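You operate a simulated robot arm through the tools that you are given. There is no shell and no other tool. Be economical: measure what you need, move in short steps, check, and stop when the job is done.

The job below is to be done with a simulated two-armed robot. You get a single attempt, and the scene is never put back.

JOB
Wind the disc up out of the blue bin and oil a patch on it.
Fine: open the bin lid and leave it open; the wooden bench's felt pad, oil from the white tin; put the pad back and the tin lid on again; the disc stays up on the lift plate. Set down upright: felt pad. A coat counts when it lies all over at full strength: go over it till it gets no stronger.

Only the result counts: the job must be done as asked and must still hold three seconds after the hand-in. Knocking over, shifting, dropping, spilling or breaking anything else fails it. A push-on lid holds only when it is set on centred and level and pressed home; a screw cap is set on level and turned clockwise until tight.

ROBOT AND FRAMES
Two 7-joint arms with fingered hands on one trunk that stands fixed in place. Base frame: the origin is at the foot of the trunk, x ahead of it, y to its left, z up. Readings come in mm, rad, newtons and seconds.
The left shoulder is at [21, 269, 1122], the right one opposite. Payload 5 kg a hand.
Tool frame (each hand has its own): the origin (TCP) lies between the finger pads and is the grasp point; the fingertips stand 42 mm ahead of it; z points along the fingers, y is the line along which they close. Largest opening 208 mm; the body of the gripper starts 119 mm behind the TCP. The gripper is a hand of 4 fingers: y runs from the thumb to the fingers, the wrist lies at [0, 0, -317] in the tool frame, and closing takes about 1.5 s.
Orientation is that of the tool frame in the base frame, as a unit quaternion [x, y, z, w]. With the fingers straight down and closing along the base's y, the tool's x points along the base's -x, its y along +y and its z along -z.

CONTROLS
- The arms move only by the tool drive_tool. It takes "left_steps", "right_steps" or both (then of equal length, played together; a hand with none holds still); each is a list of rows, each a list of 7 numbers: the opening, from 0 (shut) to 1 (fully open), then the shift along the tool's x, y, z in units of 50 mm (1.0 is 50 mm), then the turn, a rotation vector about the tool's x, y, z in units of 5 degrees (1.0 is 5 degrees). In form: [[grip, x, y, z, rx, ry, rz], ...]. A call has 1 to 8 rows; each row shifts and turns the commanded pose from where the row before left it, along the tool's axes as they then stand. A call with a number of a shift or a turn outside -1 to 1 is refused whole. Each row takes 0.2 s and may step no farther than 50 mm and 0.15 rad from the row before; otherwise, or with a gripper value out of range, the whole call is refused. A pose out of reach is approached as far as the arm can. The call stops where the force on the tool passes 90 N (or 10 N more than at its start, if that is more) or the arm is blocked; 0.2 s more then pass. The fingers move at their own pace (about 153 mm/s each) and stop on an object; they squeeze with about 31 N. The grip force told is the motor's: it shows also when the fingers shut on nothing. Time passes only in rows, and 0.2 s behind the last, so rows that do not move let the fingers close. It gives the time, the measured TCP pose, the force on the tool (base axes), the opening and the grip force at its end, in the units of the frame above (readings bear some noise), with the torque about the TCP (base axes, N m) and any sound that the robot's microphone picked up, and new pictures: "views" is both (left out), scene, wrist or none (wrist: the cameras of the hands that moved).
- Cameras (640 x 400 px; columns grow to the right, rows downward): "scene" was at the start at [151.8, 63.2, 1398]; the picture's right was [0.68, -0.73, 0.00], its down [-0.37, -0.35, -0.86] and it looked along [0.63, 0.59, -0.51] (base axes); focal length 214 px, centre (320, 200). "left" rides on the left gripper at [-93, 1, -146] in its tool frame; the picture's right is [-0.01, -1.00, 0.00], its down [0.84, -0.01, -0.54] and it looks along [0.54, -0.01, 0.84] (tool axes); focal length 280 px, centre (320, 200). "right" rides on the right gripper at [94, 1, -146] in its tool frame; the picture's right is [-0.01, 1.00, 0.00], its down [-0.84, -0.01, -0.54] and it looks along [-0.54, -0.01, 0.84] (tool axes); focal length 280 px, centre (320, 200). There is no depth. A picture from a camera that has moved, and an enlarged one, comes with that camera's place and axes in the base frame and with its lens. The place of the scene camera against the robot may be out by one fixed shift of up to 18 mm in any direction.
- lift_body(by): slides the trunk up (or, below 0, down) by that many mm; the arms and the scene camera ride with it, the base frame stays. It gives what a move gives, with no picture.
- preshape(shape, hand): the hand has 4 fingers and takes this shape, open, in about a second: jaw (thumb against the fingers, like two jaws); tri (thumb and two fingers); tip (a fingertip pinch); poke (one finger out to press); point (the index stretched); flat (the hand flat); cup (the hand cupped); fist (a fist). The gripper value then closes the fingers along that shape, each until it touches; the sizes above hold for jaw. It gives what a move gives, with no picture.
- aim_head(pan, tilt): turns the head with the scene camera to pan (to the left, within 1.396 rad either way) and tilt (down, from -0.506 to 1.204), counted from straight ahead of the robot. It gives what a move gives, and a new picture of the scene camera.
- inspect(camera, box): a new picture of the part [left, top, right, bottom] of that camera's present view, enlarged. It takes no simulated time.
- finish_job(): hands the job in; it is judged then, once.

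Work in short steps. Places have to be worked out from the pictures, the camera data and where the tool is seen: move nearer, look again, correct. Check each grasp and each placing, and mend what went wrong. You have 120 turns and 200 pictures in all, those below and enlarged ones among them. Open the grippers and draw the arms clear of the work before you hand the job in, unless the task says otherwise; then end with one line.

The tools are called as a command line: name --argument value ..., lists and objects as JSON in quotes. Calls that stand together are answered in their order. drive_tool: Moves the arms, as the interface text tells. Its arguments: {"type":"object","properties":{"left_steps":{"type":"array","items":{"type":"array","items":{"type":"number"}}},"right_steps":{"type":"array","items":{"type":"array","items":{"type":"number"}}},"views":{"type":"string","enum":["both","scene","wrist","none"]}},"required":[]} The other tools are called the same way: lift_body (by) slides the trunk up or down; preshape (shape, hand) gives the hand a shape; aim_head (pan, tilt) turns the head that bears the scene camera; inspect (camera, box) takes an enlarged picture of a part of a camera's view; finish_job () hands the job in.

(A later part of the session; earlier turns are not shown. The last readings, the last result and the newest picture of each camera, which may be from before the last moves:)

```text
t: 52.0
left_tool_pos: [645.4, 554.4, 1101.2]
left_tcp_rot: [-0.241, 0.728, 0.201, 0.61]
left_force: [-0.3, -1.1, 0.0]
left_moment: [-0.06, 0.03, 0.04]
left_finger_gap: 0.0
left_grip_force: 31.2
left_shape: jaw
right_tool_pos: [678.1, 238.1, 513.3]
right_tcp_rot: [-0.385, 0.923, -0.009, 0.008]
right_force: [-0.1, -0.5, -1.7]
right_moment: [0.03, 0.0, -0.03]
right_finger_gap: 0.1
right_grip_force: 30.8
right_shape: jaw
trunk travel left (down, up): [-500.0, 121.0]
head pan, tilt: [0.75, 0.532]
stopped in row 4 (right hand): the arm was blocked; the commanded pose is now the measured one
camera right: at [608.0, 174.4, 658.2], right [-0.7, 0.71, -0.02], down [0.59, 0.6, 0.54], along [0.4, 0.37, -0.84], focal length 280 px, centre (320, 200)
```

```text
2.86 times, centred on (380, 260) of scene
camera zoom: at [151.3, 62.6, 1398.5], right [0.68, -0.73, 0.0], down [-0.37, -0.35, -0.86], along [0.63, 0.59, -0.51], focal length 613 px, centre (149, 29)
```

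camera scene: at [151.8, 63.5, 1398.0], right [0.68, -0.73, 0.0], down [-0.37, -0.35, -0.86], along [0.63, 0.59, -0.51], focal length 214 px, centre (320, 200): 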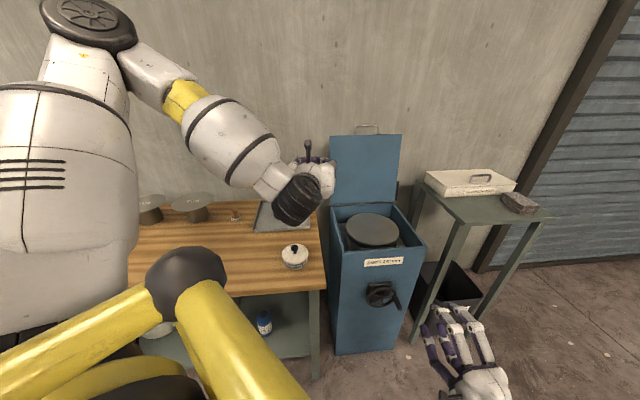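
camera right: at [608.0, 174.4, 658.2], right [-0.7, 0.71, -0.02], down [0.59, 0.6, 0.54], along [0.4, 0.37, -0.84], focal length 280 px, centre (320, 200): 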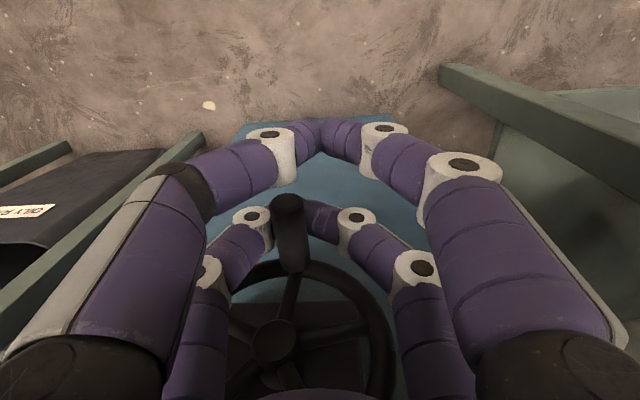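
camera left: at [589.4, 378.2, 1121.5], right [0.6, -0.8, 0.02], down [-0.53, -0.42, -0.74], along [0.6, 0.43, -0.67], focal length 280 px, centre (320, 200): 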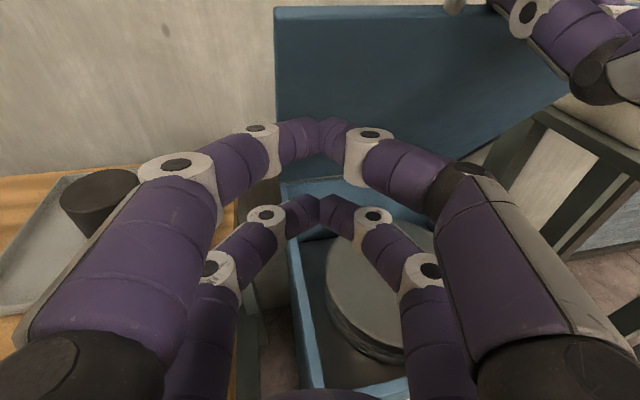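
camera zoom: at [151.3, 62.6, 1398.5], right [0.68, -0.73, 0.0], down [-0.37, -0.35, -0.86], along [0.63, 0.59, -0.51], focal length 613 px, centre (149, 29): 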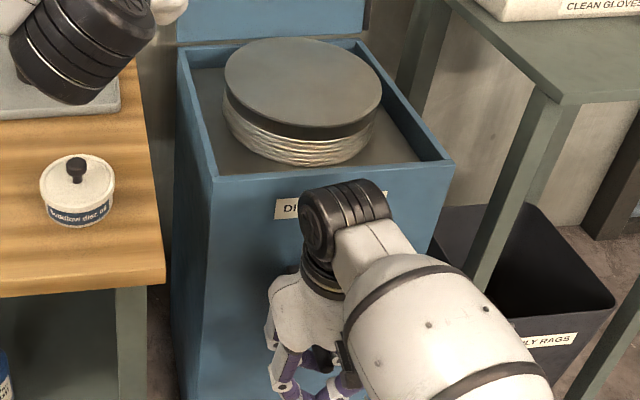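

Disc top is now near z=850, above the rim, and the knob is just past bottom. I'll continue left and up to see if there's a stop.

drive_tool --right_steps '[[0, 0, 0.3, 0.0, 0, 0, 0], [0, 0, 0.45, -0.1, 0, 0, 0], [0, 0, 0.45, -0.25, 0, 0, 0], [0, 0, 0.3, -0.4, 0, 0, 0]]' --views "wrist"

inspect --camera "scene" --box '[320, 190, 440, 330]'

```text
t: 53.2
left_tool_pos: [646.3, 555.2, 1101.2]
left_tcp_rot: [-0.24, 0.728, 0.201, 0.61]
left_force: [0.0, 0.4, 0.4]
left_moment: [-0.02, 0.06, 0.03]
left_finger_gap: 0.1
left_grip_force: 31.2
left_shape: jaw
right_tool_pos: [642.3, 265.0, 539.9]
right_tcp_rot: [-0.373, 0.928, -0.019, 0.007]
right_force: [0.1, -0.7, 0.1]
right_moment: [0.04, -0.03, 0.02]
right_finger_gap: 0.0
right_grip_force: 30.7
right_shape: jaw
trunk travel left (down, up): [-500.0, 121.0]
head pan, tilt: [0.75, 0.532]
stopped in row 4 (right hand): the arm was blocked; the commanded pose is now the measured one
camera right: at [571.1, 206.6, 686.6], right [-0.68, 0.73, -0.04], down [0.6, 0.59, 0.54], along [0.42, 0.34, -0.84], focal length 280 px, centre (320, 200)
```

right: 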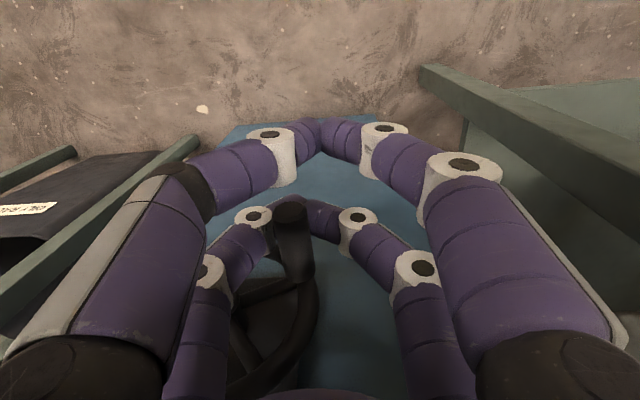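

```text
2.86 times, centred on (380, 260) of scene
camera zoom: at [151.3, 62.7, 1398.2], right [0.68, -0.73, 0.0], down [-0.37, -0.35, -0.86], along [0.63, 0.59, -0.51], focal length 613 px, centre (149, 29)
```

zoom: 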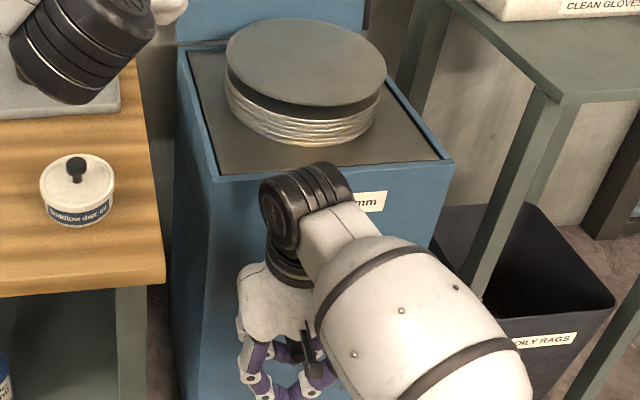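

The lift plate is now almost flush with the rim. One more push up to see if it's at the end stop.

drive_tool --right_steps '[[0, 0, 0.1, -0.35, 0, 0, 0], [0, 0, 0.1, -0.5, 0, 0, 0], [0, 0, 0, -0.5, 0, 0, 0]]' --views "wrist"

inspect --camera "scene" --box '[320, 190, 440, 330]'

```text
t: 54.0
left_tool_pos: [646.7, 557.0, 1099.4]
left_tcp_rot: [-0.241, 0.728, 0.201, 0.61]
left_force: [-2.7, -1.0, 2.0]
left_moment: [-0.16, 0.18, -0.09]
left_finger_gap: 0.0
left_grip_force: 30.8
left_shape: jaw
right_tool_pos: [636.1, 261.5, 579.3]
right_tcp_rot: [-0.369, 0.929, -0.023, -0.002]
right_force: [33.8, 24.6, -61.5]
right_moment: [0.13, 1.38, 0.62]
right_finger_gap: 0.0
right_grip_force: 30.7
right_shape: jaw
trunk travel left (down, up): [-500.0, 121.0]
head pan, tilt: [0.75, 0.532]
stopped in row 3 (right hand): the force on the tool passed its limit at 102 N (the readings are from after the stop); the commanded pose is now the measured one
camera right: at [566.4, 206.3, 726.7], right [-0.67, 0.74, -0.04], down [0.61, 0.59, 0.52], along [0.41, 0.33, -0.85], focal length 280 px, centre (320, 200)
```

right: 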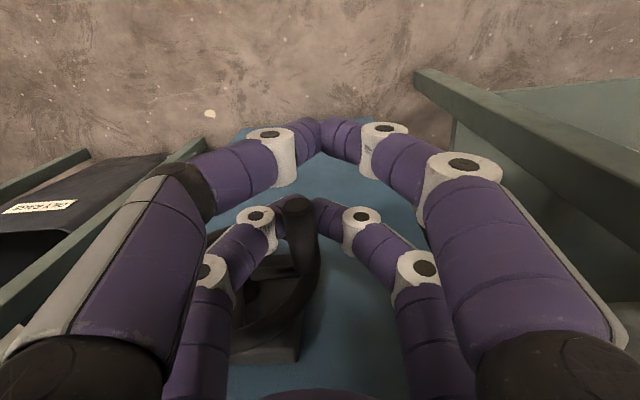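

```text
2.86 times, centred on (380, 260) of scene
camera zoom: at [153.0, 63.9, 1397.5], right [0.68, -0.73, 0.0], down [-0.37, -0.35, -0.86], along [0.63, 0.59, -0.51], focal length 613 px, centre (149, 29)
```

zoom: 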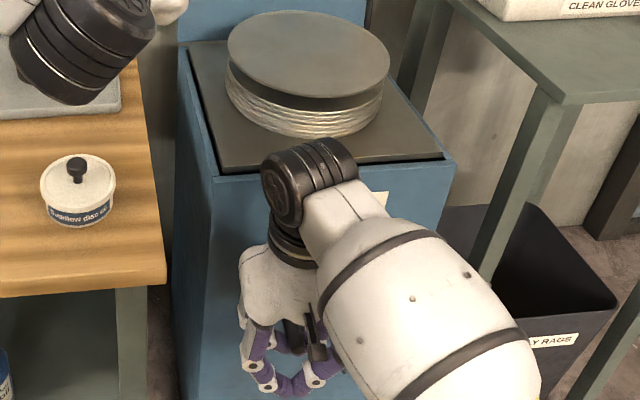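

Plate is slightly above the rim. I'll try once more, gently upward, to see whether it's the end stop.

drive_tool --right_steps '[[0, 0.1, -0.05, -0.3, 0, 0, 0], [0, 0.1, -0.1, -0.4, 0, 0, 0]]' --views "none"

inspect --camera "scene" --box '[320, 190, 440, 330]'

```text
t: 54.3
left_tool_pos: [647.5, 556.7, 1099.6]
left_tcp_rot: [-0.241, 0.728, 0.202, 0.609]
left_force: [-2.7, -0.3, 2.0]
left_moment: [-0.12, 0.11, -0.03]
left_finger_gap: 0.2
left_grip_force: 31.3
left_shape: jaw
right_tool_pos: [635.7, 258.3, 580.2]
right_tcp_rot: [-0.368, 0.93, -0.023, -0.002]
right_force: [36.3, 31.9, -62.6]
right_moment: [0.17, 1.33, 0.73]
right_finger_gap: 0.0
right_grip_force: 30.9
right_shape: jaw
trunk travel left (down, up): [-500.0, 121.0]
head pan, tilt: [0.75, 0.532]
stopped in row 1 (right hand): the force on the tool passed its limit at 105 N (the readings are from after the stop); the commanded pose is now the measured one
```

```text
2.86 times, centred on (380, 260) of scene
camera zoom: at [153.9, 64.0, 1397.7], right [0.68, -0.73, 0.0], down [-0.37, -0.35, -0.86], along [0.63, 0.59, -0.51], focal length 613 px, centre (149, 29)
```

zoom: 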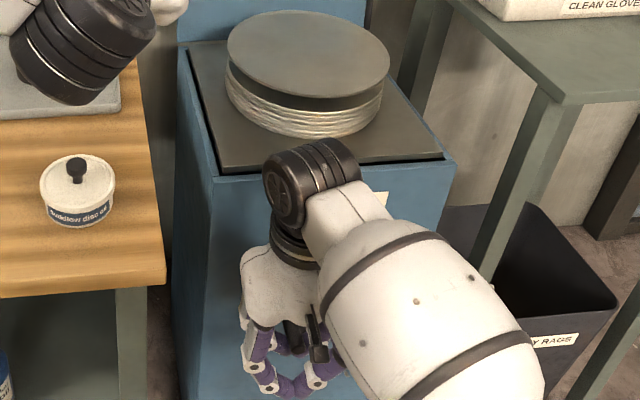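

It's the end stop: 105 N with no movement, and the plate stands above the rim. I'll relax, release the knob and raise the right hand clear, and turn the left hand back to tool-down over the bench.

drive_tool --right_steps '[[0, 0, 0, 0.1, 0, 0, 0], [0.22, 0, 0, 0.1, 0, 0, 0], [0.22, 0, 0, 0, 0, 0, 0], [0.22, 0, 0, -0.5, 0, 0, 0], [0.22, 0, 0, -0.9, 0, 0, 0], [0.22, 0.2, 0, -0.9, 0, 0, 0], [0.22, 0.8, 0, -0.5, 0, 0, 0], [0.22, 0.9, -0.2, 0, 0, 0, 0]]' --left_steps '[[0, 0, 0.2, 0, 0, 1, 0], [0, 0, 0.2, 0, 0, 1, 0], [0, 0, 0.2, 0, 0, 1, 0], [0, 0, 0.2, 0, 0, 1, 0], [0, 0, 0.2, 0, 0, 1, 0], [0, 0, 0.2, 0, 0, 1, 0], [0, 0, 0.2, 0, 0, 1, 0], [0, 0, 0.2, 0, 0, 1, 0]]' --views "scene"

```text
t: 56.1
left_tool_pos: [598.8, 620.1, 1100.9]
left_tcp_rot: [-0.294, 0.893, 0.107, 0.323]
left_force: [0.0, 0.2, 0.4]
left_moment: [0.03, 0.04, 0.04]
left_finger_gap: 0.0
left_grip_force: 31.0
left_shape: jaw
right_tool_pos: [572.4, 194.5, 719.5]
right_tcp_rot: [-0.369, 0.929, -0.022, -0.002]
right_force: [0.1, 0.0, -0.5]
right_moment: [-0.03, -0.06, 0.0]
right_finger_gap: 45.8
right_grip_force: 0.0
right_shape: jaw
trunk travel left (down, up): [-500.0, 121.0]
head pan, tilt: [0.75, 0.532]
camera scene: at [152.0, 63.1, 1398.1], right [0.68, -0.73, 0.0], down [-0.37, -0.35, -0.86], along [0.63, 0.59, -0.51], focal length 214 px, centre (320, 200)
```

scene: 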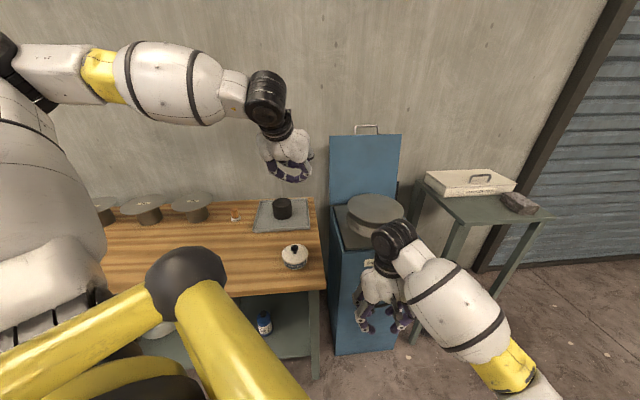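

The disc stays up. I'll raise the right hand to view the disc from above and finish turning the left hand tool-down.

drive_tool --right_steps '[[0.22, 0, 0, -0.98, 0, 0, 0], [0.22, 0, 0, -0.98, 0, 0, 0], [0.22, 0, 0, -0.98, 0, 0, 0], [0.22, 0, 0, -0.98, 0, 0, 0], [0.22, 0, 0, -0.98, 0, 0, 0], [0.22, 0, 0, -0.98, 0, 0, 0], [0.22, 0, 0, -0.98, 0, 0, 0], [0.22, 0, 0, -0.98, 0, 0, 0]]' --left_steps '[[0, 0.2, 0.2, 0, 0, 1, 0], [0, 0.2, 0.2, 0, 0, 1, 0], [0, 0.2, 0.2, 0, 0, 1, 0], [0, 0.2, 0.2, 0, 0, 1, 0], [0, 0.2, 0.2, 0, 0, 1, 0], [0, 0.2, 0.2, 0, 0, 1, 0], [0, 0.2, 0.2, 0, 0, 1, 0], [0, 0.2, 0.2, 0, 0, 1, 0]]' --views "both"

```text
t: 57.9
left_tool_pos: [492.2, 641.8, 1069.6]
left_tcp_rot: [-0.314, 0.95, -0.001, -0.001]
left_force: [-1.6, -1.1, -0.5]
left_moment: [0.04, -0.1, 0.0]
left_finger_gap: 0.0
left_grip_force: 31.5
left_shape: jaw
right_tool_pos: [564.8, 213.5, 1112.9]
right_tcp_rot: [-0.369, 0.929, -0.023, -0.003]
right_force: [-0.2, 1.0, -0.7]
right_moment: [-0.06, -0.15, -0.01]
right_finger_gap: 45.9
right_grip_force: 0.1
right_shape: jaw
trunk travel left (down, up): [-500.0, 121.0]
head pan, tilt: [0.75, 0.532]
camera scene: at [151.0, 63.1, 1398.2], right [0.68, -0.73, 0.0], down [-0.37, -0.35, -0.86], along [0.63, 0.59, -0.51], focal length 214 px, centre (320, 200)
camera right: at [493.8, 157.5, 1261.3], right [-0.68, 0.74, -0.04], down [0.61, 0.59, 0.52], along [0.41, 0.33, -0.85], focal length 280 px, centre (320, 200)
camera left: at [569.3, 699.1, 1217.5], right [0.61, -0.79, 0.0], down [-0.67, -0.51, 0.54], along [-0.43, -0.33, -0.84], focal length 280 px, centre (320, 200)
```

scene: 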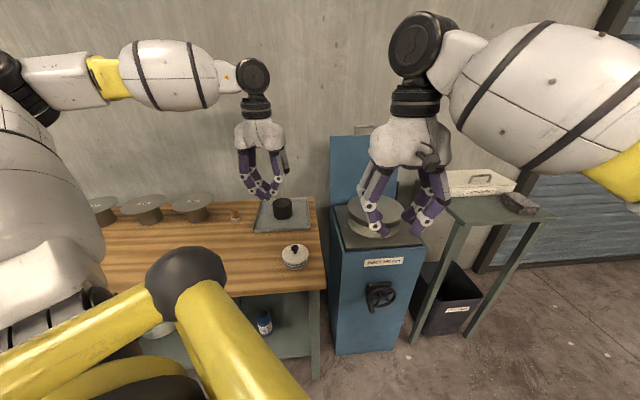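
right: 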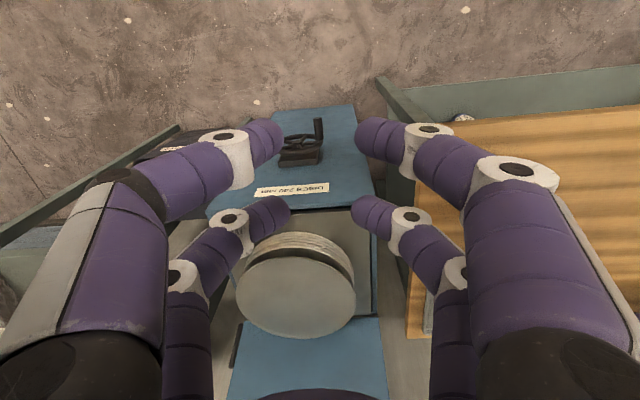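
left: 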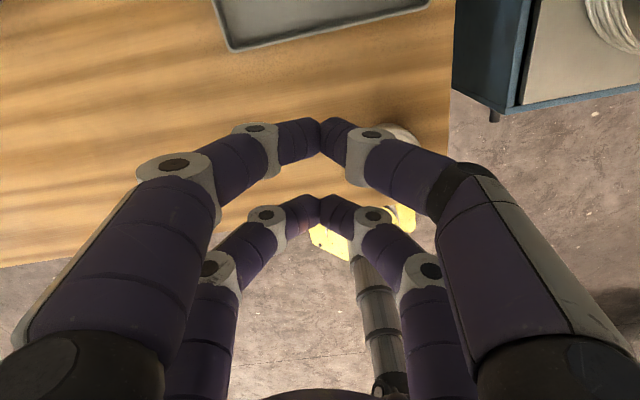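

I'll look for a patch marking on the disc.

inspect --camera "right" --box '[215, 210, 375, 350]'

inspect --camera "scene" --box '[330, 180, 440, 260]'

```text
2.86 times, centred on (295, 280) of right
camera zoom: at [493.8, 157.5, 1261.3], right [-0.68, 0.74, -0.04], down [0.61, 0.59, 0.52], along [0.41, 0.33, -0.85], focal length 801 px, centre (391, -29)
```

zoom: 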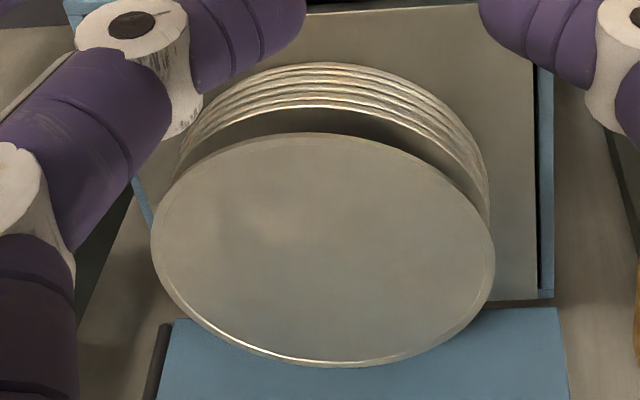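

```text
5.00 times, centred on (385, 220) of scene
camera zoom: at [151.0, 63.1, 1398.2], right [0.68, -0.73, 0.0], down [-0.37, -0.35, -0.86], along [0.63, 0.59, -0.51], focal length 1072 px, centre (-5, 100)
```

zoom: 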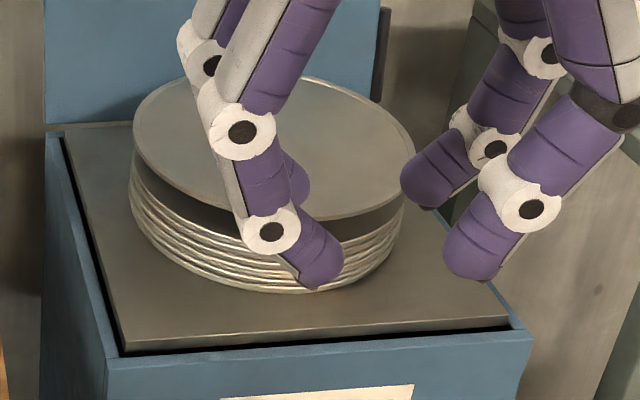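

Disc top is near z≈918, centred about (844,400), with no marking. Now the tin: my scene-camera estimates disagree a little, so I'll go over it with the left hand open and measure, and send the right arm away.

drive_tool --left_steps '[[1, 0.48, -0.69, 0.4, 0, 0, 0], [1, 0.48, -0.69, 0.4, 0, 0, 0], [1, 0.48, -0.69, 0.4, 0, 0, 0], [1, 0, 0, 0, 0, 0, 0], [1, 0, 0, 0, 0, 0, 0]]' --right_steps '[[0.3, 0.6, -0.7, -0.2, 0, 0, 0], [0.3, 0.6, -0.7, -0.2, 0, 0, 0], [0.3, 0.6, -0.7, -0.2, 0, 0, 0], [0.3, 0.6, -0.7, -0.2, 0, 0, 0], [0.3, 0.6, -0.7, -0.2, 0, 0, 0]]' --views "wrist"

```text
t: 59.1
left_tool_pos: [501.8, 513.2, 1011.9]
left_tcp_rot: [-0.313, 0.95, 0.0, 0.0]
left_force: [0.0, -1.7, 1.7]
left_moment: [0.23, -0.02, -0.02]
left_finger_gap: 207.9
left_grip_force: 0.0
left_shape: jaw
right_tool_pos: [577.0, -23.7, 1172.7]
right_tcp_rot: [-0.368, 0.93, -0.023, -0.001]
right_force: [0.2, -0.9, 0.1]
right_moment: [0.2, -0.05, 0.0]
right_finger_gap: 62.4
right_grip_force: 0.0
right_shape: jaw
trunk travel left (down, up): [-500.0, 121.0]
head pan, tilt: [0.75, 0.532]
camera right: at [505.9, -79.5, 1319.4], right [-0.67, 0.74, -0.04], down [0.62, 0.59, 0.52], along [0.41, 0.33, -0.85], focal length 280 px, centre (320, 200)
camera left: at [578.1, 568.9, 1160.3], right [0.61, -0.8, 0.0], down [-0.67, -0.51, 0.54], along [-0.43, -0.33, -0.84], focal length 280 px, centre (320, 200)
```

right: 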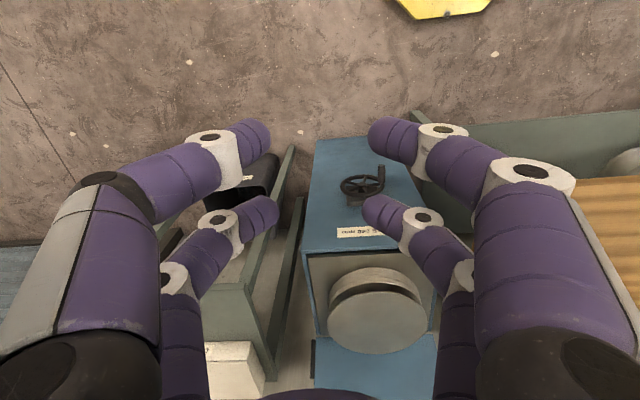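
left: 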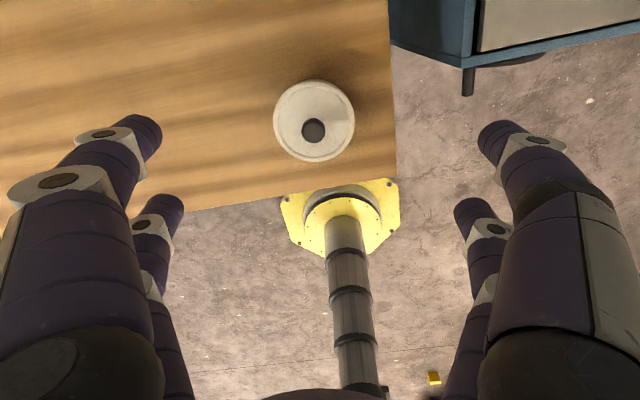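

Tin knob is near (494,514,~868). I'll step over so the outer finger pair aligns with it, and lower for a second measurement.

drive_tool --left_steps '[[0.4, 0.37, 0.06, 0.8, 0, 0, 0], [0.4, 0.37, 0.06, 0.8, 0, 0, 0], [0.4, 0, 0, 0, 0, 0, 0], [0.4, 0, 0, 0, 0, 0, 0]]' --views "wrist"

inspect --camera "scene" --box '[240, 200, 340, 280]'

```text
t: 60.1
left_tool_pos: [463.5, 497.3, 932.8]
left_tcp_rot: [-0.315, 0.949, -0.001, -0.002]
left_force: [-0.5, 0.3, 0.0]
left_moment: [-0.03, 0.0, 0.01]
left_finger_gap: 83.4
left_grip_force: 0.1
left_shape: jaw
right_tool_pos: [577.3, -19.2, 1172.2]
right_tcp_rot: [-0.369, 0.929, -0.023, -0.002]
right_force: [0.2, 0.8, -0.6]
right_moment: [-0.06, 0.0, 0.0]
right_finger_gap: 62.3
right_grip_force: 0.0
right_shape: jaw
trunk travel left (down, up): [-500.0, 121.0]
head pan, tilt: [0.75, 0.532]
camera left: at [540.0, 554.7, 1079.9], right [0.61, -0.79, 0.0], down [-0.67, -0.51, 0.54], along [-0.43, -0.33, -0.84], focal length 280 px, centre (320, 200)
```

left: 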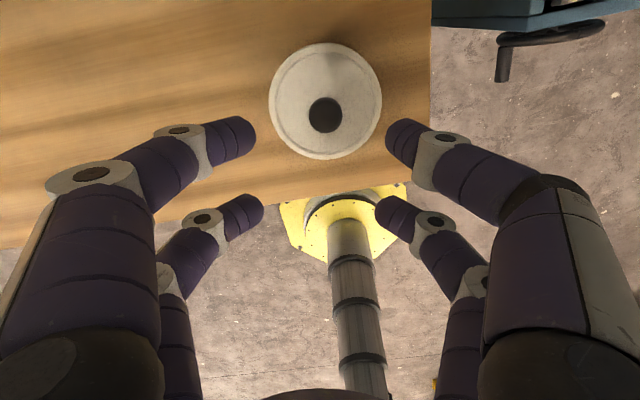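

```text
5.00 times, centred on (290, 240) of scene
camera zoom: at [151.8, 63.7, 1398.0], right [0.68, -0.73, 0.0], down [-0.37, -0.35, -0.86], along [0.63, 0.59, -0.51], focal length 1072 px, centre (470, 0)
```

zoom: 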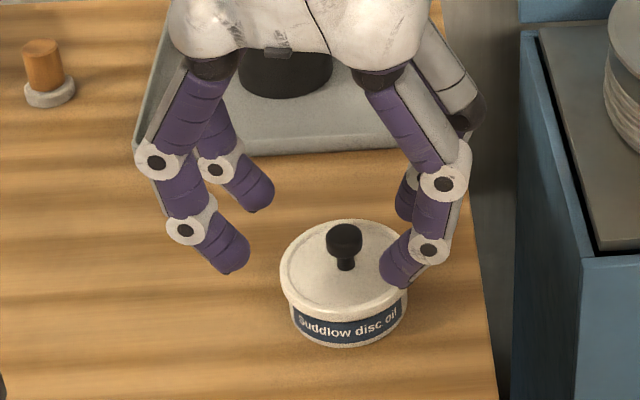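

Two rays give the knob at (495.6,515,871). I'll adjust a few mm, go down 46 mm, and close the outer pair on the ball.

drive_tool --left_steps '[[0.35, -0.1, -0.1, 0.4, 0, 0, 0], [0.35, 0, 0, 0.5, 0, 0, 0], [0, 0, 0, 0, 0, 0, 0], [0, 0, 0, 0, 0, 0, 0], [0, 0, 0, 0, 0, 0, 0], [0, 0, 0, 0, 0, 0, 0]]' --views "wrist"

inspect --camera "scene" --box '[240, 200, 340, 280]'

```text
t: 61.5
left_tool_pos: [470.6, 497.1, 885.4]
left_tcp_rot: [-0.314, 0.949, 0.0, -0.001]
left_force: [-0.6, 0.3, -0.3]
left_moment: [-0.05, -0.01, -0.02]
left_finger_gap: 9.4
left_grip_force: 31.0
left_shape: jaw
right_tool_pos: [577.7, -20.8, 1171.3]
right_tcp_rot: [-0.368, 0.929, -0.022, -0.002]
right_force: [0.1, 0.2, 1.1]
right_moment: [-0.03, 0.01, -0.02]
right_finger_gap: 62.5
right_grip_force: 0.0
right_shape: jaw
trunk travel left (down, up): [-500.0, 121.0]
head pan, tilt: [0.75, 0.532]
heard: snap
camera left: at [546.2, 554.2, 1034.0], right [0.61, -0.79, 0.0], down [-0.67, -0.51, 0.54], along [-0.43, -0.33, -0.84], focal length 280 px, centre (320, 200)
```

left: 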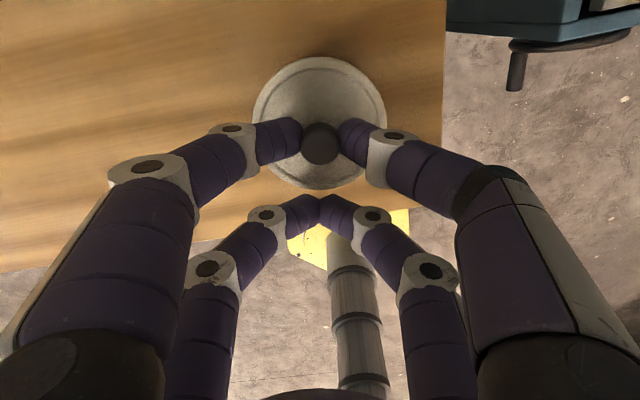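

```text
5.00 times, centred on (290, 240) of scene
camera zoom: at [151.9, 63.2, 1398.0], right [0.68, -0.73, 0.0], down [-0.37, -0.35, -0.86], along [0.63, 0.59, -0.51], focal length 1072 px, centre (470, 0)
```

zoom: 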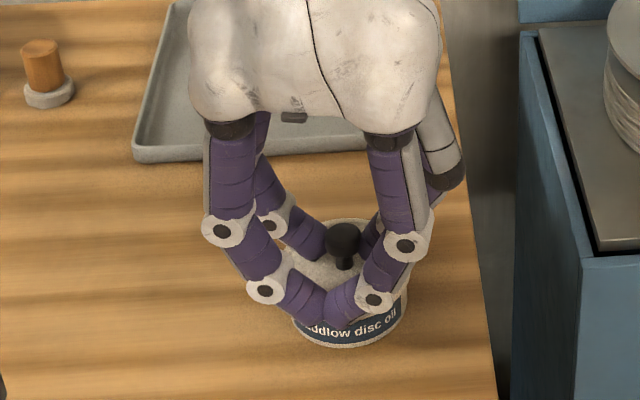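

A snap was heard as I gripped the knob: the lid came loose. I'll lift gently and check the tin stays.

drive_tool --left_steps '[[0, 0, 0, -0.3, 0, 0, 0], [0, 0, 0, -0.4, 0, 0, 0], [0, 0, 0, -0.6, 0, 0, 0], [0, 0, 0, -0.8, 0, 0, 0]]' --views "wrist"

inspect --camera "scene" --box '[240, 180, 340, 280]'

```text
t: 62.5
left_tool_pos: [471.0, 496.1, 992.8]
left_tcp_rot: [-0.314, 0.949, -0.001, -0.001]
left_force: [-0.7, -0.9, 0.1]
left_moment: [0.08, -0.03, 0.03]
left_finger_gap: 9.1
left_grip_force: 31.0
left_shape: jaw
right_tool_pos: [575.8, -20.2, 1172.1]
right_tcp_rot: [-0.368, 0.93, -0.023, -0.002]
right_force: [-0.6, -0.9, -0.2]
right_moment: [0.06, -0.02, 0.01]
right_finger_gap: 62.2
right_grip_force: 0.1
right_shape: jaw
trunk travel left (down, up): [-500.0, 121.0]
head pan, tilt: [0.75, 0.532]
camera left: at [548.1, 553.3, 1139.9], right [0.61, -0.79, 0.0], down [-0.67, -0.51, 0.54], along [-0.43, -0.33, -0.84], focal length 280 px, centre (320, 200)
```

left: 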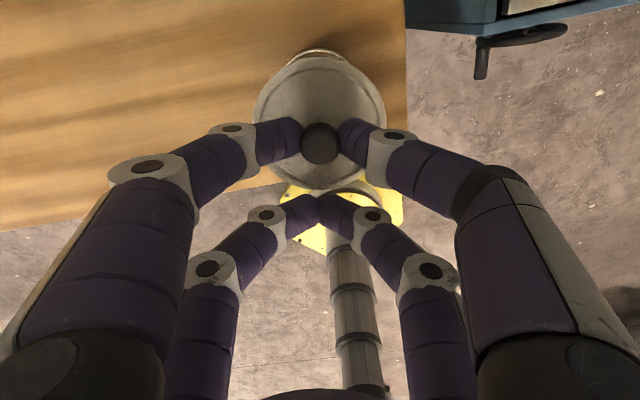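

```text
4.00 times, centred on (290, 230) of scene
camera zoom: at [151.4, 62.6, 1398.2], right [0.68, -0.73, 0.0], down [-0.37, -0.35, -0.86], along [0.63, 0.59, -0.51], focal length 858 px, centre (440, 80)
```

zoom: 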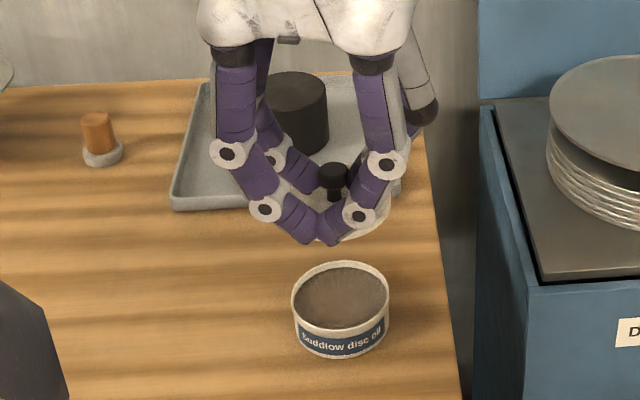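

Lid is off and the tin undisturbed, with oil visible. I'll carry the lid to a clear spot on the bench around (385,690).

drive_tool --left_steps '[[0, -0.063, 0.83, 0, 0, 0, 0], [0, -0.063, 0.83, 0, 0, 0, 0], [0, -0.063, 0.83, 0, 0, 0, 0], [0, -0.063, 0.83, 0, 0, 0, 0], [0, -0.063, 0.83, 0, 0, 0, 0], [0, 0, 0, 0.85, 0, 0, 0], [0, 0, 0, 0.85, 0, 0, 0], [0, 0, 0, 0.7, 0, 0, 0]]' --views "both"

inspect --camera "scene" --box '[180, 180, 320, 280]'

```text
t: 64.3
left_tool_pos: [359.3, 672.4, 870.6]
left_tcp_rot: [-0.313, 0.95, -0.001, -0.001]
left_force: [0.2, 0.0, -0.4]
left_moment: [-0.04, 0.0, 0.02]
left_finger_gap: 8.9
left_grip_force: 31.3
left_shape: jaw
right_tool_pos: [576.8, -19.7, 1170.1]
right_tcp_rot: [-0.369, 0.929, -0.023, -0.003]
right_force: [0.4, 0.0, -0.9]
right_moment: [-0.01, 0.06, 0.0]
right_finger_gap: 62.3
right_grip_force: 0.0
right_shape: jaw
trunk travel left (down, up): [-500.0, 121.0]
head pan, tilt: [0.75, 0.532]
camera scene: at [152.1, 63.5, 1397.9], right [0.68, -0.73, 0.0], down [-0.37, -0.35, -0.86], along [0.63, 0.59, -0.51], focal length 214 px, centre (320, 200)
camera left: at [435.7, 729.2, 1018.7], right [0.61, -0.79, 0.0], down [-0.67, -0.51, 0.54], along [-0.43, -0.33, -0.84], focal length 280 px, centre (320, 200)
```

scene: 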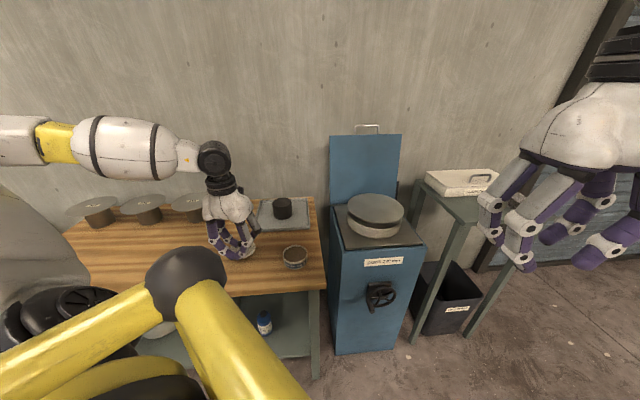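
left: 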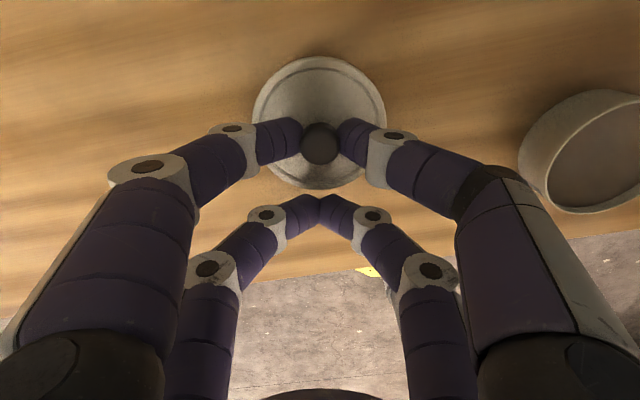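

```text
4.00 times, centred on (250, 230) of scene
camera zoom: at [152.1, 63.5, 1397.9], right [0.68, -0.73, 0.0], down [-0.37, -0.35, -0.86], along [0.63, 0.59, -0.51], focal length 858 px, centre (600, 80)
```

zoom: 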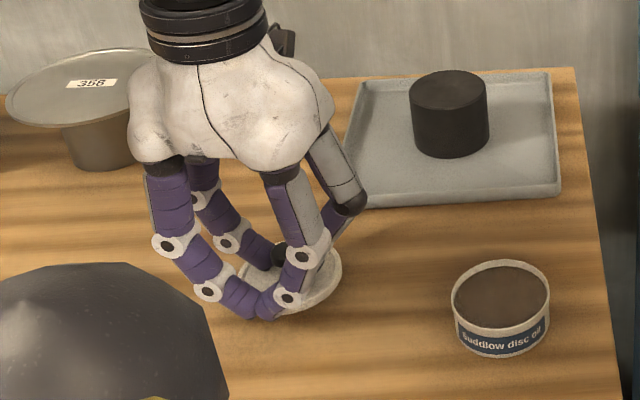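

Lid is close to the bench. Lowering in small steps to feel contact.

drive_tool --left_steps '[[0, 0, 0, 0.12, 0, 0, 0], [0, 0, 0, 0.1, 0, 0, 0], [0, 0, 0, 0.1, 0, 0, 0]]' --views "none"

drive_tool --left_steps '[[0, 0, 0, 0.08, 0, 0, 0], [0, 0, 0, 0.08, 0, 0, 0]]' --views "none"

inspect --camera "scene" --box '[190, 200, 290, 270]'

```text
t: 65.1
left_tool_pos: [358.6, 670.9, 853.7]
left_tcp_rot: [-0.312, 0.95, 0.0, 0.0]
left_force: [-0.4, -0.3, -0.5]
left_moment: [0.02, -0.01, 0.03]
left_finger_gap: 8.9
left_grip_force: 30.8
left_shape: jaw
right_tool_pos: [575.7, -20.4, 1173.0]
right_tcp_rot: [-0.368, 0.93, -0.023, -0.002]
right_force: [-0.5, 0.0, -0.3]
right_moment: [0.01, -0.02, 0.01]
right_finger_gap: 62.2
right_grip_force: 0.0
right_shape: jaw
trunk travel left (down, up): [-500.0, 121.0]
head pan, tilt: [0.75, 0.532]
```

```text
t: 65.7
left_tool_pos: [360.4, 671.1, 851.1]
left_tcp_rot: [-0.314, 0.95, 0.001, 0.002]
left_force: [-1.7, -2.4, 52.5]
left_moment: [0.66, -1.22, -0.01]
left_finger_gap: 11.9
left_grip_force: 31.1
left_shape: jaw
right_tool_pos: [575.4, -22.5, 1172.4]
right_tcp_rot: [-0.368, 0.93, -0.022, 0.0]
right_force: [0.5, 0.7, -0.1]
right_moment: [0.0, 0.03, -0.01]
right_finger_gap: 62.2
right_grip_force: 0.0
right_shape: jaw
trunk travel left (down, up): [-500.0, 121.0]
head pan, tilt: [0.75, 0.532]
```

```text
5.71 times, centred on (240, 235) of scene
camera zoom: at [150.5, 60.7, 1399.0], right [0.68, -0.73, 0.0], down [-0.37, -0.34, -0.86], along [0.63, 0.59, -0.51], focal length 1226 px, centre (777, 0)
```

zoom: 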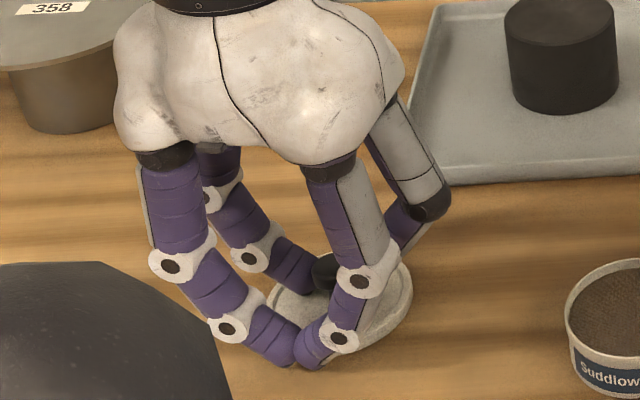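

Contact at about z=853. I'll ease up 5 mm, open, and rise.

drive_tool --left_steps '[[0, 0, 0, -0.12, 0, 0, 0], [0.35, 0, 0, 0, 0, 0, 0], [0.35, 0, 0, 0, 0, 0, 0], [0.35, 0, 0, -0.6, 0, 0, 0], [0.35, 0, 0, -0.9, 0, 0, 0], [0.35, 0, 0, -0.9, 0, 0, 0]]' --views "wrist"

inspect --camera "scene" --box '[190, 200, 310, 270]'

```text
t: 67.1
left_tool_pos: [360.9, 671.1, 975.9]
left_tcp_rot: [-0.314, 0.949, -0.001, -0.002]
left_force: [-0.2, -0.1, 0.5]
left_moment: [0.06, -0.06, -0.02]
left_finger_gap: 72.5
left_grip_force: 0.0
left_shape: jaw
right_tool_pos: [575.7, -20.2, 1172.2]
right_tcp_rot: [-0.368, 0.93, -0.023, -0.003]
right_force: [0.2, 0.2, 0.3]
right_moment: [0.04, -0.03, -0.03]
right_finger_gap: 62.5
right_grip_force: 0.0
right_shape: jaw
trunk travel left (down, up): [-500.0, 121.0]
head pan, tilt: [0.75, 0.532]
camera left: at [437.1, 728.0, 1123.5], right [0.61, -0.79, 0.0], down [-0.67, -0.51, 0.54], along [-0.43, -0.33, -0.84], focal length 280 px, centre (320, 200)
```

left: 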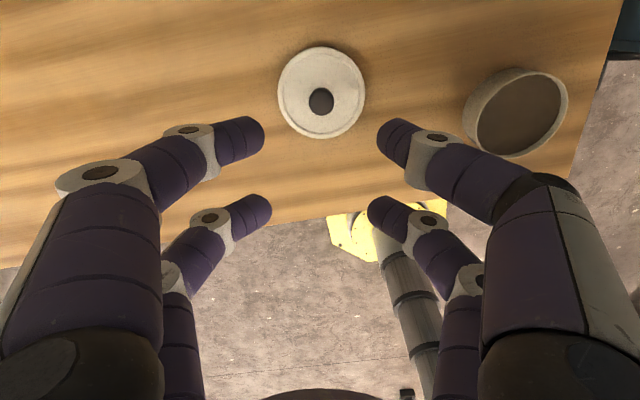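

```text
5.33 times, centred on (250, 235) of scene
camera zoom: at [151.4, 62.7, 1398.2], right [0.68, -0.73, 0.0], down [-0.37, -0.35, -0.86], along [0.63, 0.59, -0.51], focal length 1144 px, centre (693, 13)
```

zoom: 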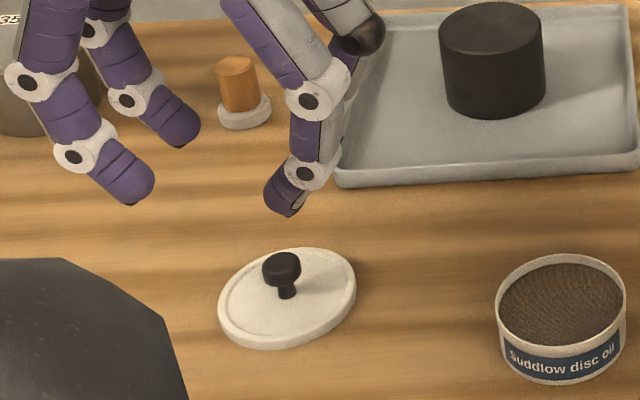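

Lid lies flat. Now the felt pad: I'll move over near (457,870) and measure it.

drive_tool --left_steps '[[0.35, -0.76, 0.36, 0, 0, 0, 0], [0.35, -0.76, 0.36, 0, 0, 0, 0], [0.35, -0.76, 0.36, 0, 0, 0, 0], [0.35, -0.76, 0.36, 0, 0, 0, 0], [0.35, -0.76, 0.36, 0, 0, 0, 0]]' --views "wrist"

```text
t: 68.3
left_tool_pos: [456.6, 856.8, 972.8]
left_tcp_rot: [-0.312, 0.95, -0.001, -0.002]
left_force: [-0.2, 0.4, -0.4]
left_moment: [-0.09, 0.0, 0.0]
left_finger_gap: 72.8
left_grip_force: 0.0
left_shape: jaw
right_tool_pos: [577.7, -19.9, 1171.3]
right_tcp_rot: [-0.369, 0.929, -0.023, -0.003]
right_force: [-0.1, 0.1, -0.6]
right_moment: [-0.05, 0.02, 0.04]
right_finger_gap: 62.5
right_grip_force: 0.1
right_shape: jaw
trunk travel left (down, up): [-500.0, 121.0]
head pan, tilt: [0.75, 0.532]
camera left: at [532.4, 913.9, 1119.9], right [0.61, -0.8, 0.0], down [-0.67, -0.51, 0.54], along [-0.43, -0.33, -0.84], focal length 280 px, centre (320, 200)
```

left: 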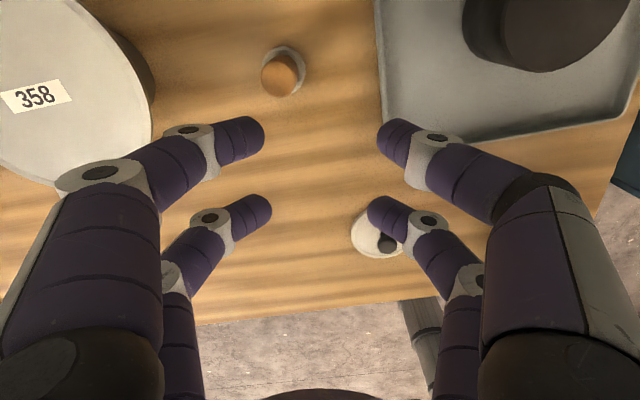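

Pad is near (477,914). A spool stands close along the closing line, so I'll yaw the hand 40° so the fingers close parallel to the wall, away from it.

drive_tool --left_steps '[[0.35, 0, 0, 0, 0, 0, -1], [0.35, 0, 0, 0, 0, 0, -1], [0.35, 0, 0, 0, 0, 0, -1], [0.35, 0, 0, 0, 0, 0, -1], [0.35, 0, 0, 0, 0, 0, -1], [0.35, 0, 0, 0, 0, 0, -1], [0.35, 0, 0, 0, 0, 0, -1], [0.35, 0, 0, 0, 0, 0, -1]]' --views "wrist"

```text
t: 70.1
left_tool_pos: [458.0, 858.4, 971.4]
left_tcp_rot: [-0.62, 0.785, 0.0, -0.002]
left_force: [0.0, 0.0, -0.2]
left_moment: [0.01, 0.04, -0.01]
left_finger_gap: 72.4
left_grip_force: 0.1
left_shape: jaw
right_tool_pos: [577.0, -20.3, 1171.6]
right_tcp_rot: [-0.368, 0.929, -0.022, -0.003]
right_force: [0.5, 0.3, -0.3]
right_moment: [-0.03, 0.0, 0.02]
right_finger_gap: 62.2
right_grip_force: 0.0
right_shape: jaw
trunk travel left (down, up): [-500.0, 121.0]
head pan, tilt: [0.75, 0.532]
camera left: at [481.1, 950.6, 1119.4], right [0.98, -0.22, 0.0], down [-0.18, -0.82, 0.54], along [-0.12, -0.53, -0.84], focal length 280 px, centre (320, 200)
```

left: 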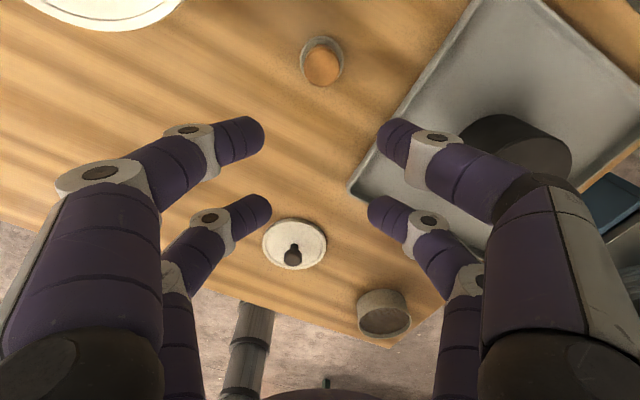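

Clear on both sides now. I'll line the outer pair up with the handle and lower partway.

drive_tool --left_steps '[[0.35, -0.55, -0.02, 0, 0, 0, 0], [0.35, 0, 0, 0.6, 0, 0, 0], [0.35, 0, 0, 0.6, 0, 0, 0]]' --views "wrist"

inspect --camera "scene" --box '[200, 170, 290, 240]'

```text
t: 70.9
left_tool_pos: [465.6, 884.4, 910.8]
left_tcp_rot: [-0.619, 0.785, 0.0, -0.001]
left_force: [0.2, 0.2, 0.4]
left_moment: [-0.04, 0.01, -0.01]
left_finger_gap: 72.6
left_grip_force: 0.1
left_shape: jaw
right_tool_pos: [577.0, -20.0, 1172.2]
right_tcp_rot: [-0.369, 0.929, -0.023, -0.001]
right_force: [-0.5, -0.1, -0.5]
right_moment: [-0.07, 0.05, 0.0]
right_finger_gap: 62.4
right_grip_force: 0.0
right_shape: jaw
trunk travel left (down, up): [-500.0, 121.0]
head pan, tilt: [0.75, 0.532]
camera left: at [488.4, 976.0, 1059.0], right [0.98, -0.22, 0.0], down [-0.18, -0.82, 0.54], along [-0.12, -0.53, -0.84], focal length 280 px, centre (320, 200)
```

left: 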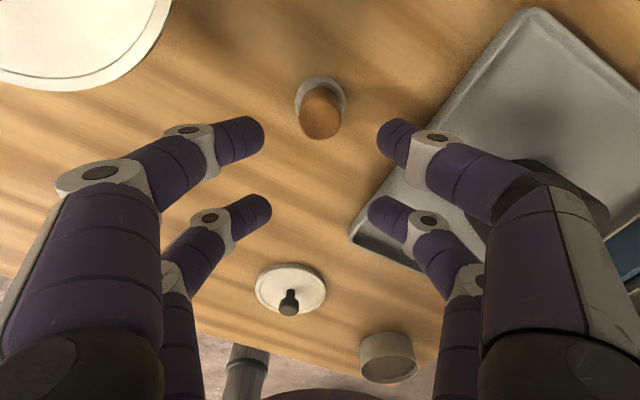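

```text
5.71 times, centred on (245, 205) of scene
camera zoom: at [152.1, 63.8, 1397.9], right [0.68, -0.73, 0.0], down [-0.37, -0.35, -0.86], along [0.63, 0.59, -0.51], focal length 1226 px, centre (749, 171)
```

zoom: 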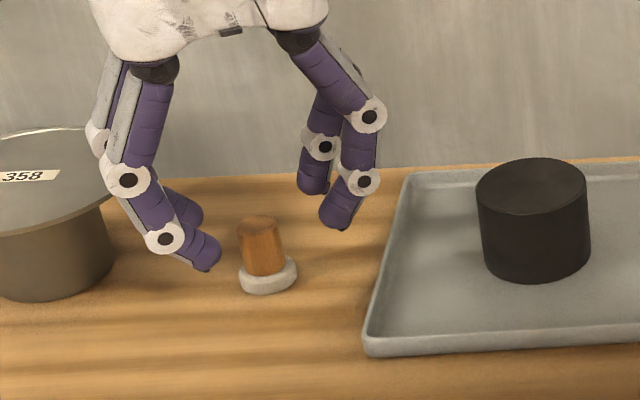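

Handle top is at (475,915,848), well aligned. Going down 53 mm and closing.

drive_tool --left_steps '[[0.35, 0, -0.04, 0.55, 0, 0, 0], [0.35, 0, 0, 0.5, 0, 0, 0], [0, 0, 0, 0, 0, 0, 0], [0, 0, 0, 0, 0, 0, 0], [0, 0, 0, 0, 0, 0, 0], [0, 0, 0, 0, 0, 0, 0]]' --views "wrist"

inspect --camera "scene" --box '[200, 170, 290, 240]'

```text
t: 72.3
left_tool_pos: [467.1, 883.6, 859.0]
left_tcp_rot: [-0.619, 0.785, -0.001, -0.001]
left_force: [-0.2, 0.0, -0.5]
left_moment: [-0.01, -0.02, 0.0]
left_finger_gap: 11.7
left_grip_force: 30.8
left_shape: jaw
right_tool_pos: [576.3, -21.0, 1170.9]
right_tcp_rot: [-0.368, 0.93, -0.023, -0.002]
right_force: [-0.7, -0.4, 0.2]
right_moment: [0.02, -0.02, 0.01]
right_finger_gap: 62.5
right_grip_force: 0.0
right_shape: jaw
trunk travel left (down, up): [-500.0, 121.0]
head pan, tilt: [0.75, 0.532]
camera left: at [489.5, 973.9, 1006.7], right [0.98, -0.22, 0.0], down [-0.18, -0.82, 0.54], along [-0.12, -0.53, -0.84], focal length 280 px, centre (320, 200)
```

left: 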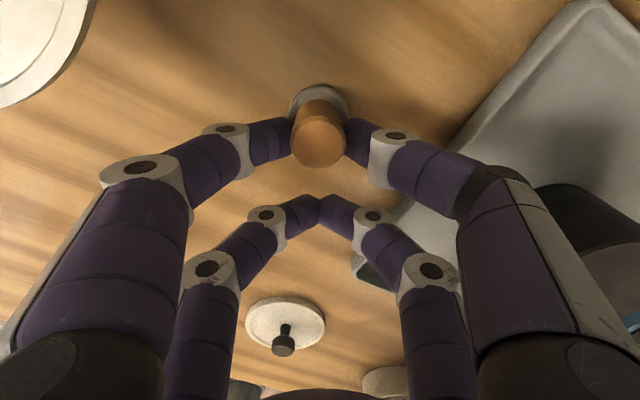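

```text
5.71 times, centred on (245, 205) of scene
camera zoom: at [151.9, 63.3, 1398.0], right [0.68, -0.73, 0.0], down [-0.37, -0.35, -0.86], along [0.63, 0.59, -0.51], focal length 1226 px, centre (749, 171)
```

zoom: 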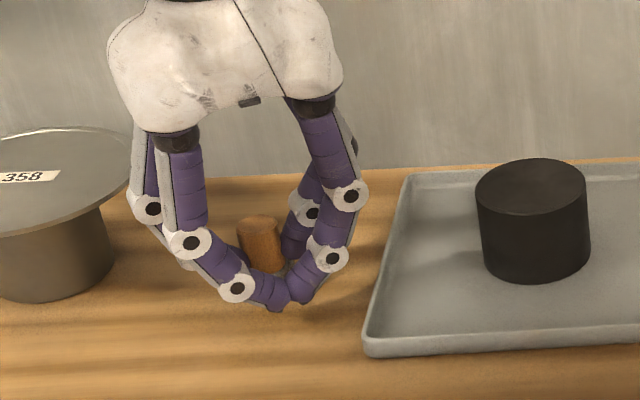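

Pad gripped; its rest pose is TCP (467.1,883.6,859). Lifting and carrying toward the tin.

drive_tool --left_steps '[[0, 0, 0, -0.5, 0, 0, 0], [0, 0, 0, -0.9, 0, 0, 0], [0, 0.855, -0.249, -0.2, 0, 0, 0], [0, 0.855, -0.249, 0, 0, 0, 0], [0, 0.855, -0.249, 0, 0, 0, 0], [0, 0.855, -0.249, 0, 0, 0, 0], [0, 0.855, -0.249, 0, 0, 0, 0], [0, 0.855, -0.249, 0, 0, 0, 0]]' --views "none"

drive_tool --left_steps '[[0, 0.855, -0.249, 0, 0, 0, 0], [0, 0.855, -0.249, 0, 0, 0, 0], [0, 0.855, -0.249, 0, 0, 0, 0]]' --views "both"

inspect --camera "scene" --box '[240, 190, 340, 280]'

```text
t: 74.1
left_tool_pos: [483.2, 616.9, 940.3]
left_tcp_rot: [-0.619, 0.785, 0.001, -0.001]
left_force: [0.1, 0.6, 0.3]
left_moment: [0.1, 0.01, 0.0]
left_finger_gap: 12.0
left_grip_force: 30.7
left_shape: jaw
right_tool_pos: [577.3, -20.9, 1171.7]
right_tcp_rot: [-0.369, 0.929, -0.023, -0.002]
right_force: [0.7, -1.3, 0.6]
right_moment: [0.17, 0.06, -0.02]
right_finger_gap: 62.4
right_grip_force: 0.0
right_shape: jaw
trunk travel left (down, up): [-500.0, 121.0]
head pan, tilt: [0.75, 0.532]
```

```text
t: 74.9
left_tool_pos: [486.2, 481.3, 941.3]
left_tcp_rot: [-0.619, 0.785, 0.001, -0.001]
left_force: [1.3, -1.0, 0.4]
left_moment: [0.17, 0.04, 0.0]
left_finger_gap: 11.6
left_grip_force: 31.1
left_shape: jaw
right_tool_pos: [577.2, -22.4, 1171.4]
right_tcp_rot: [-0.368, 0.93, -0.022, -0.003]
right_force: [0.6, -2.1, -0.1]
right_moment: [0.27, 0.06, -0.01]
right_finger_gap: 62.4
right_grip_force: 0.1
right_shape: jaw
trunk travel left (down, up): [-500.0, 121.0]
head pan, tilt: [0.75, 0.532]
camera scene: at [152.0, 61.6, 1398.2], right [0.68, -0.73, 0.0], down [-0.37, -0.34, -0.86], along [0.63, 0.59, -0.51], focal length 214 px, centre (320, 200)
camera left: at [509.6, 573.6, 1089.2], right [0.98, -0.22, 0.0], down [-0.18, -0.82, 0.54], along [-0.12, -0.53, -0.84], focal length 280 px, centre (320, 200)
```

scene: 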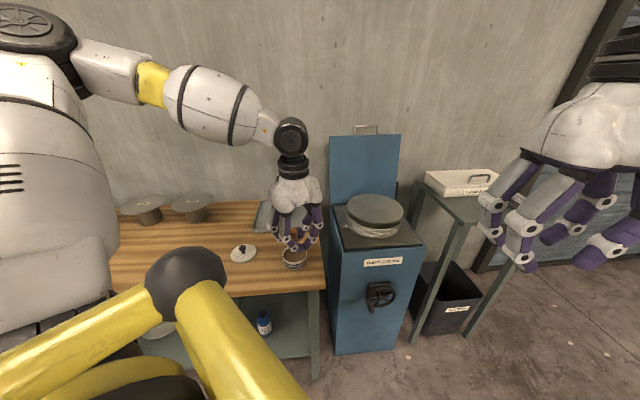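
left: 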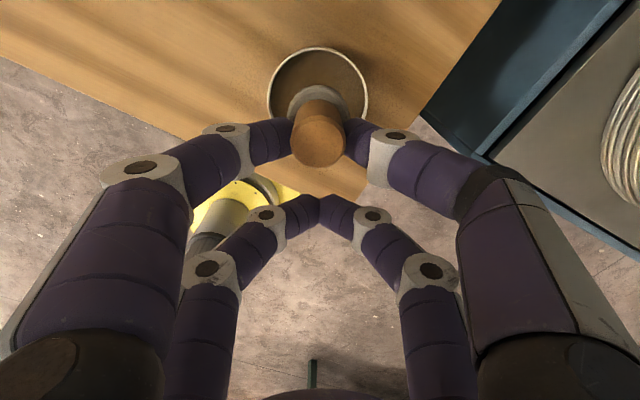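

```text
4.44 times, centred on (290, 235) of scene
camera zoom: at [152.0, 61.6, 1398.2], right [0.68, -0.73, 0.0], down [-0.37, -0.34, -0.86], along [0.63, 0.59, -0.51], focal length 953 px, centre (453, 44)
```

zoom: 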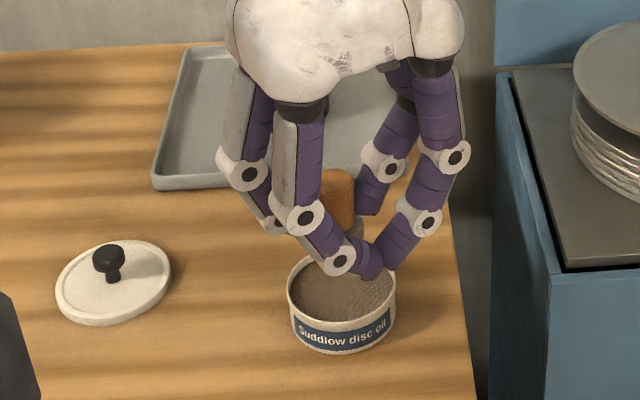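

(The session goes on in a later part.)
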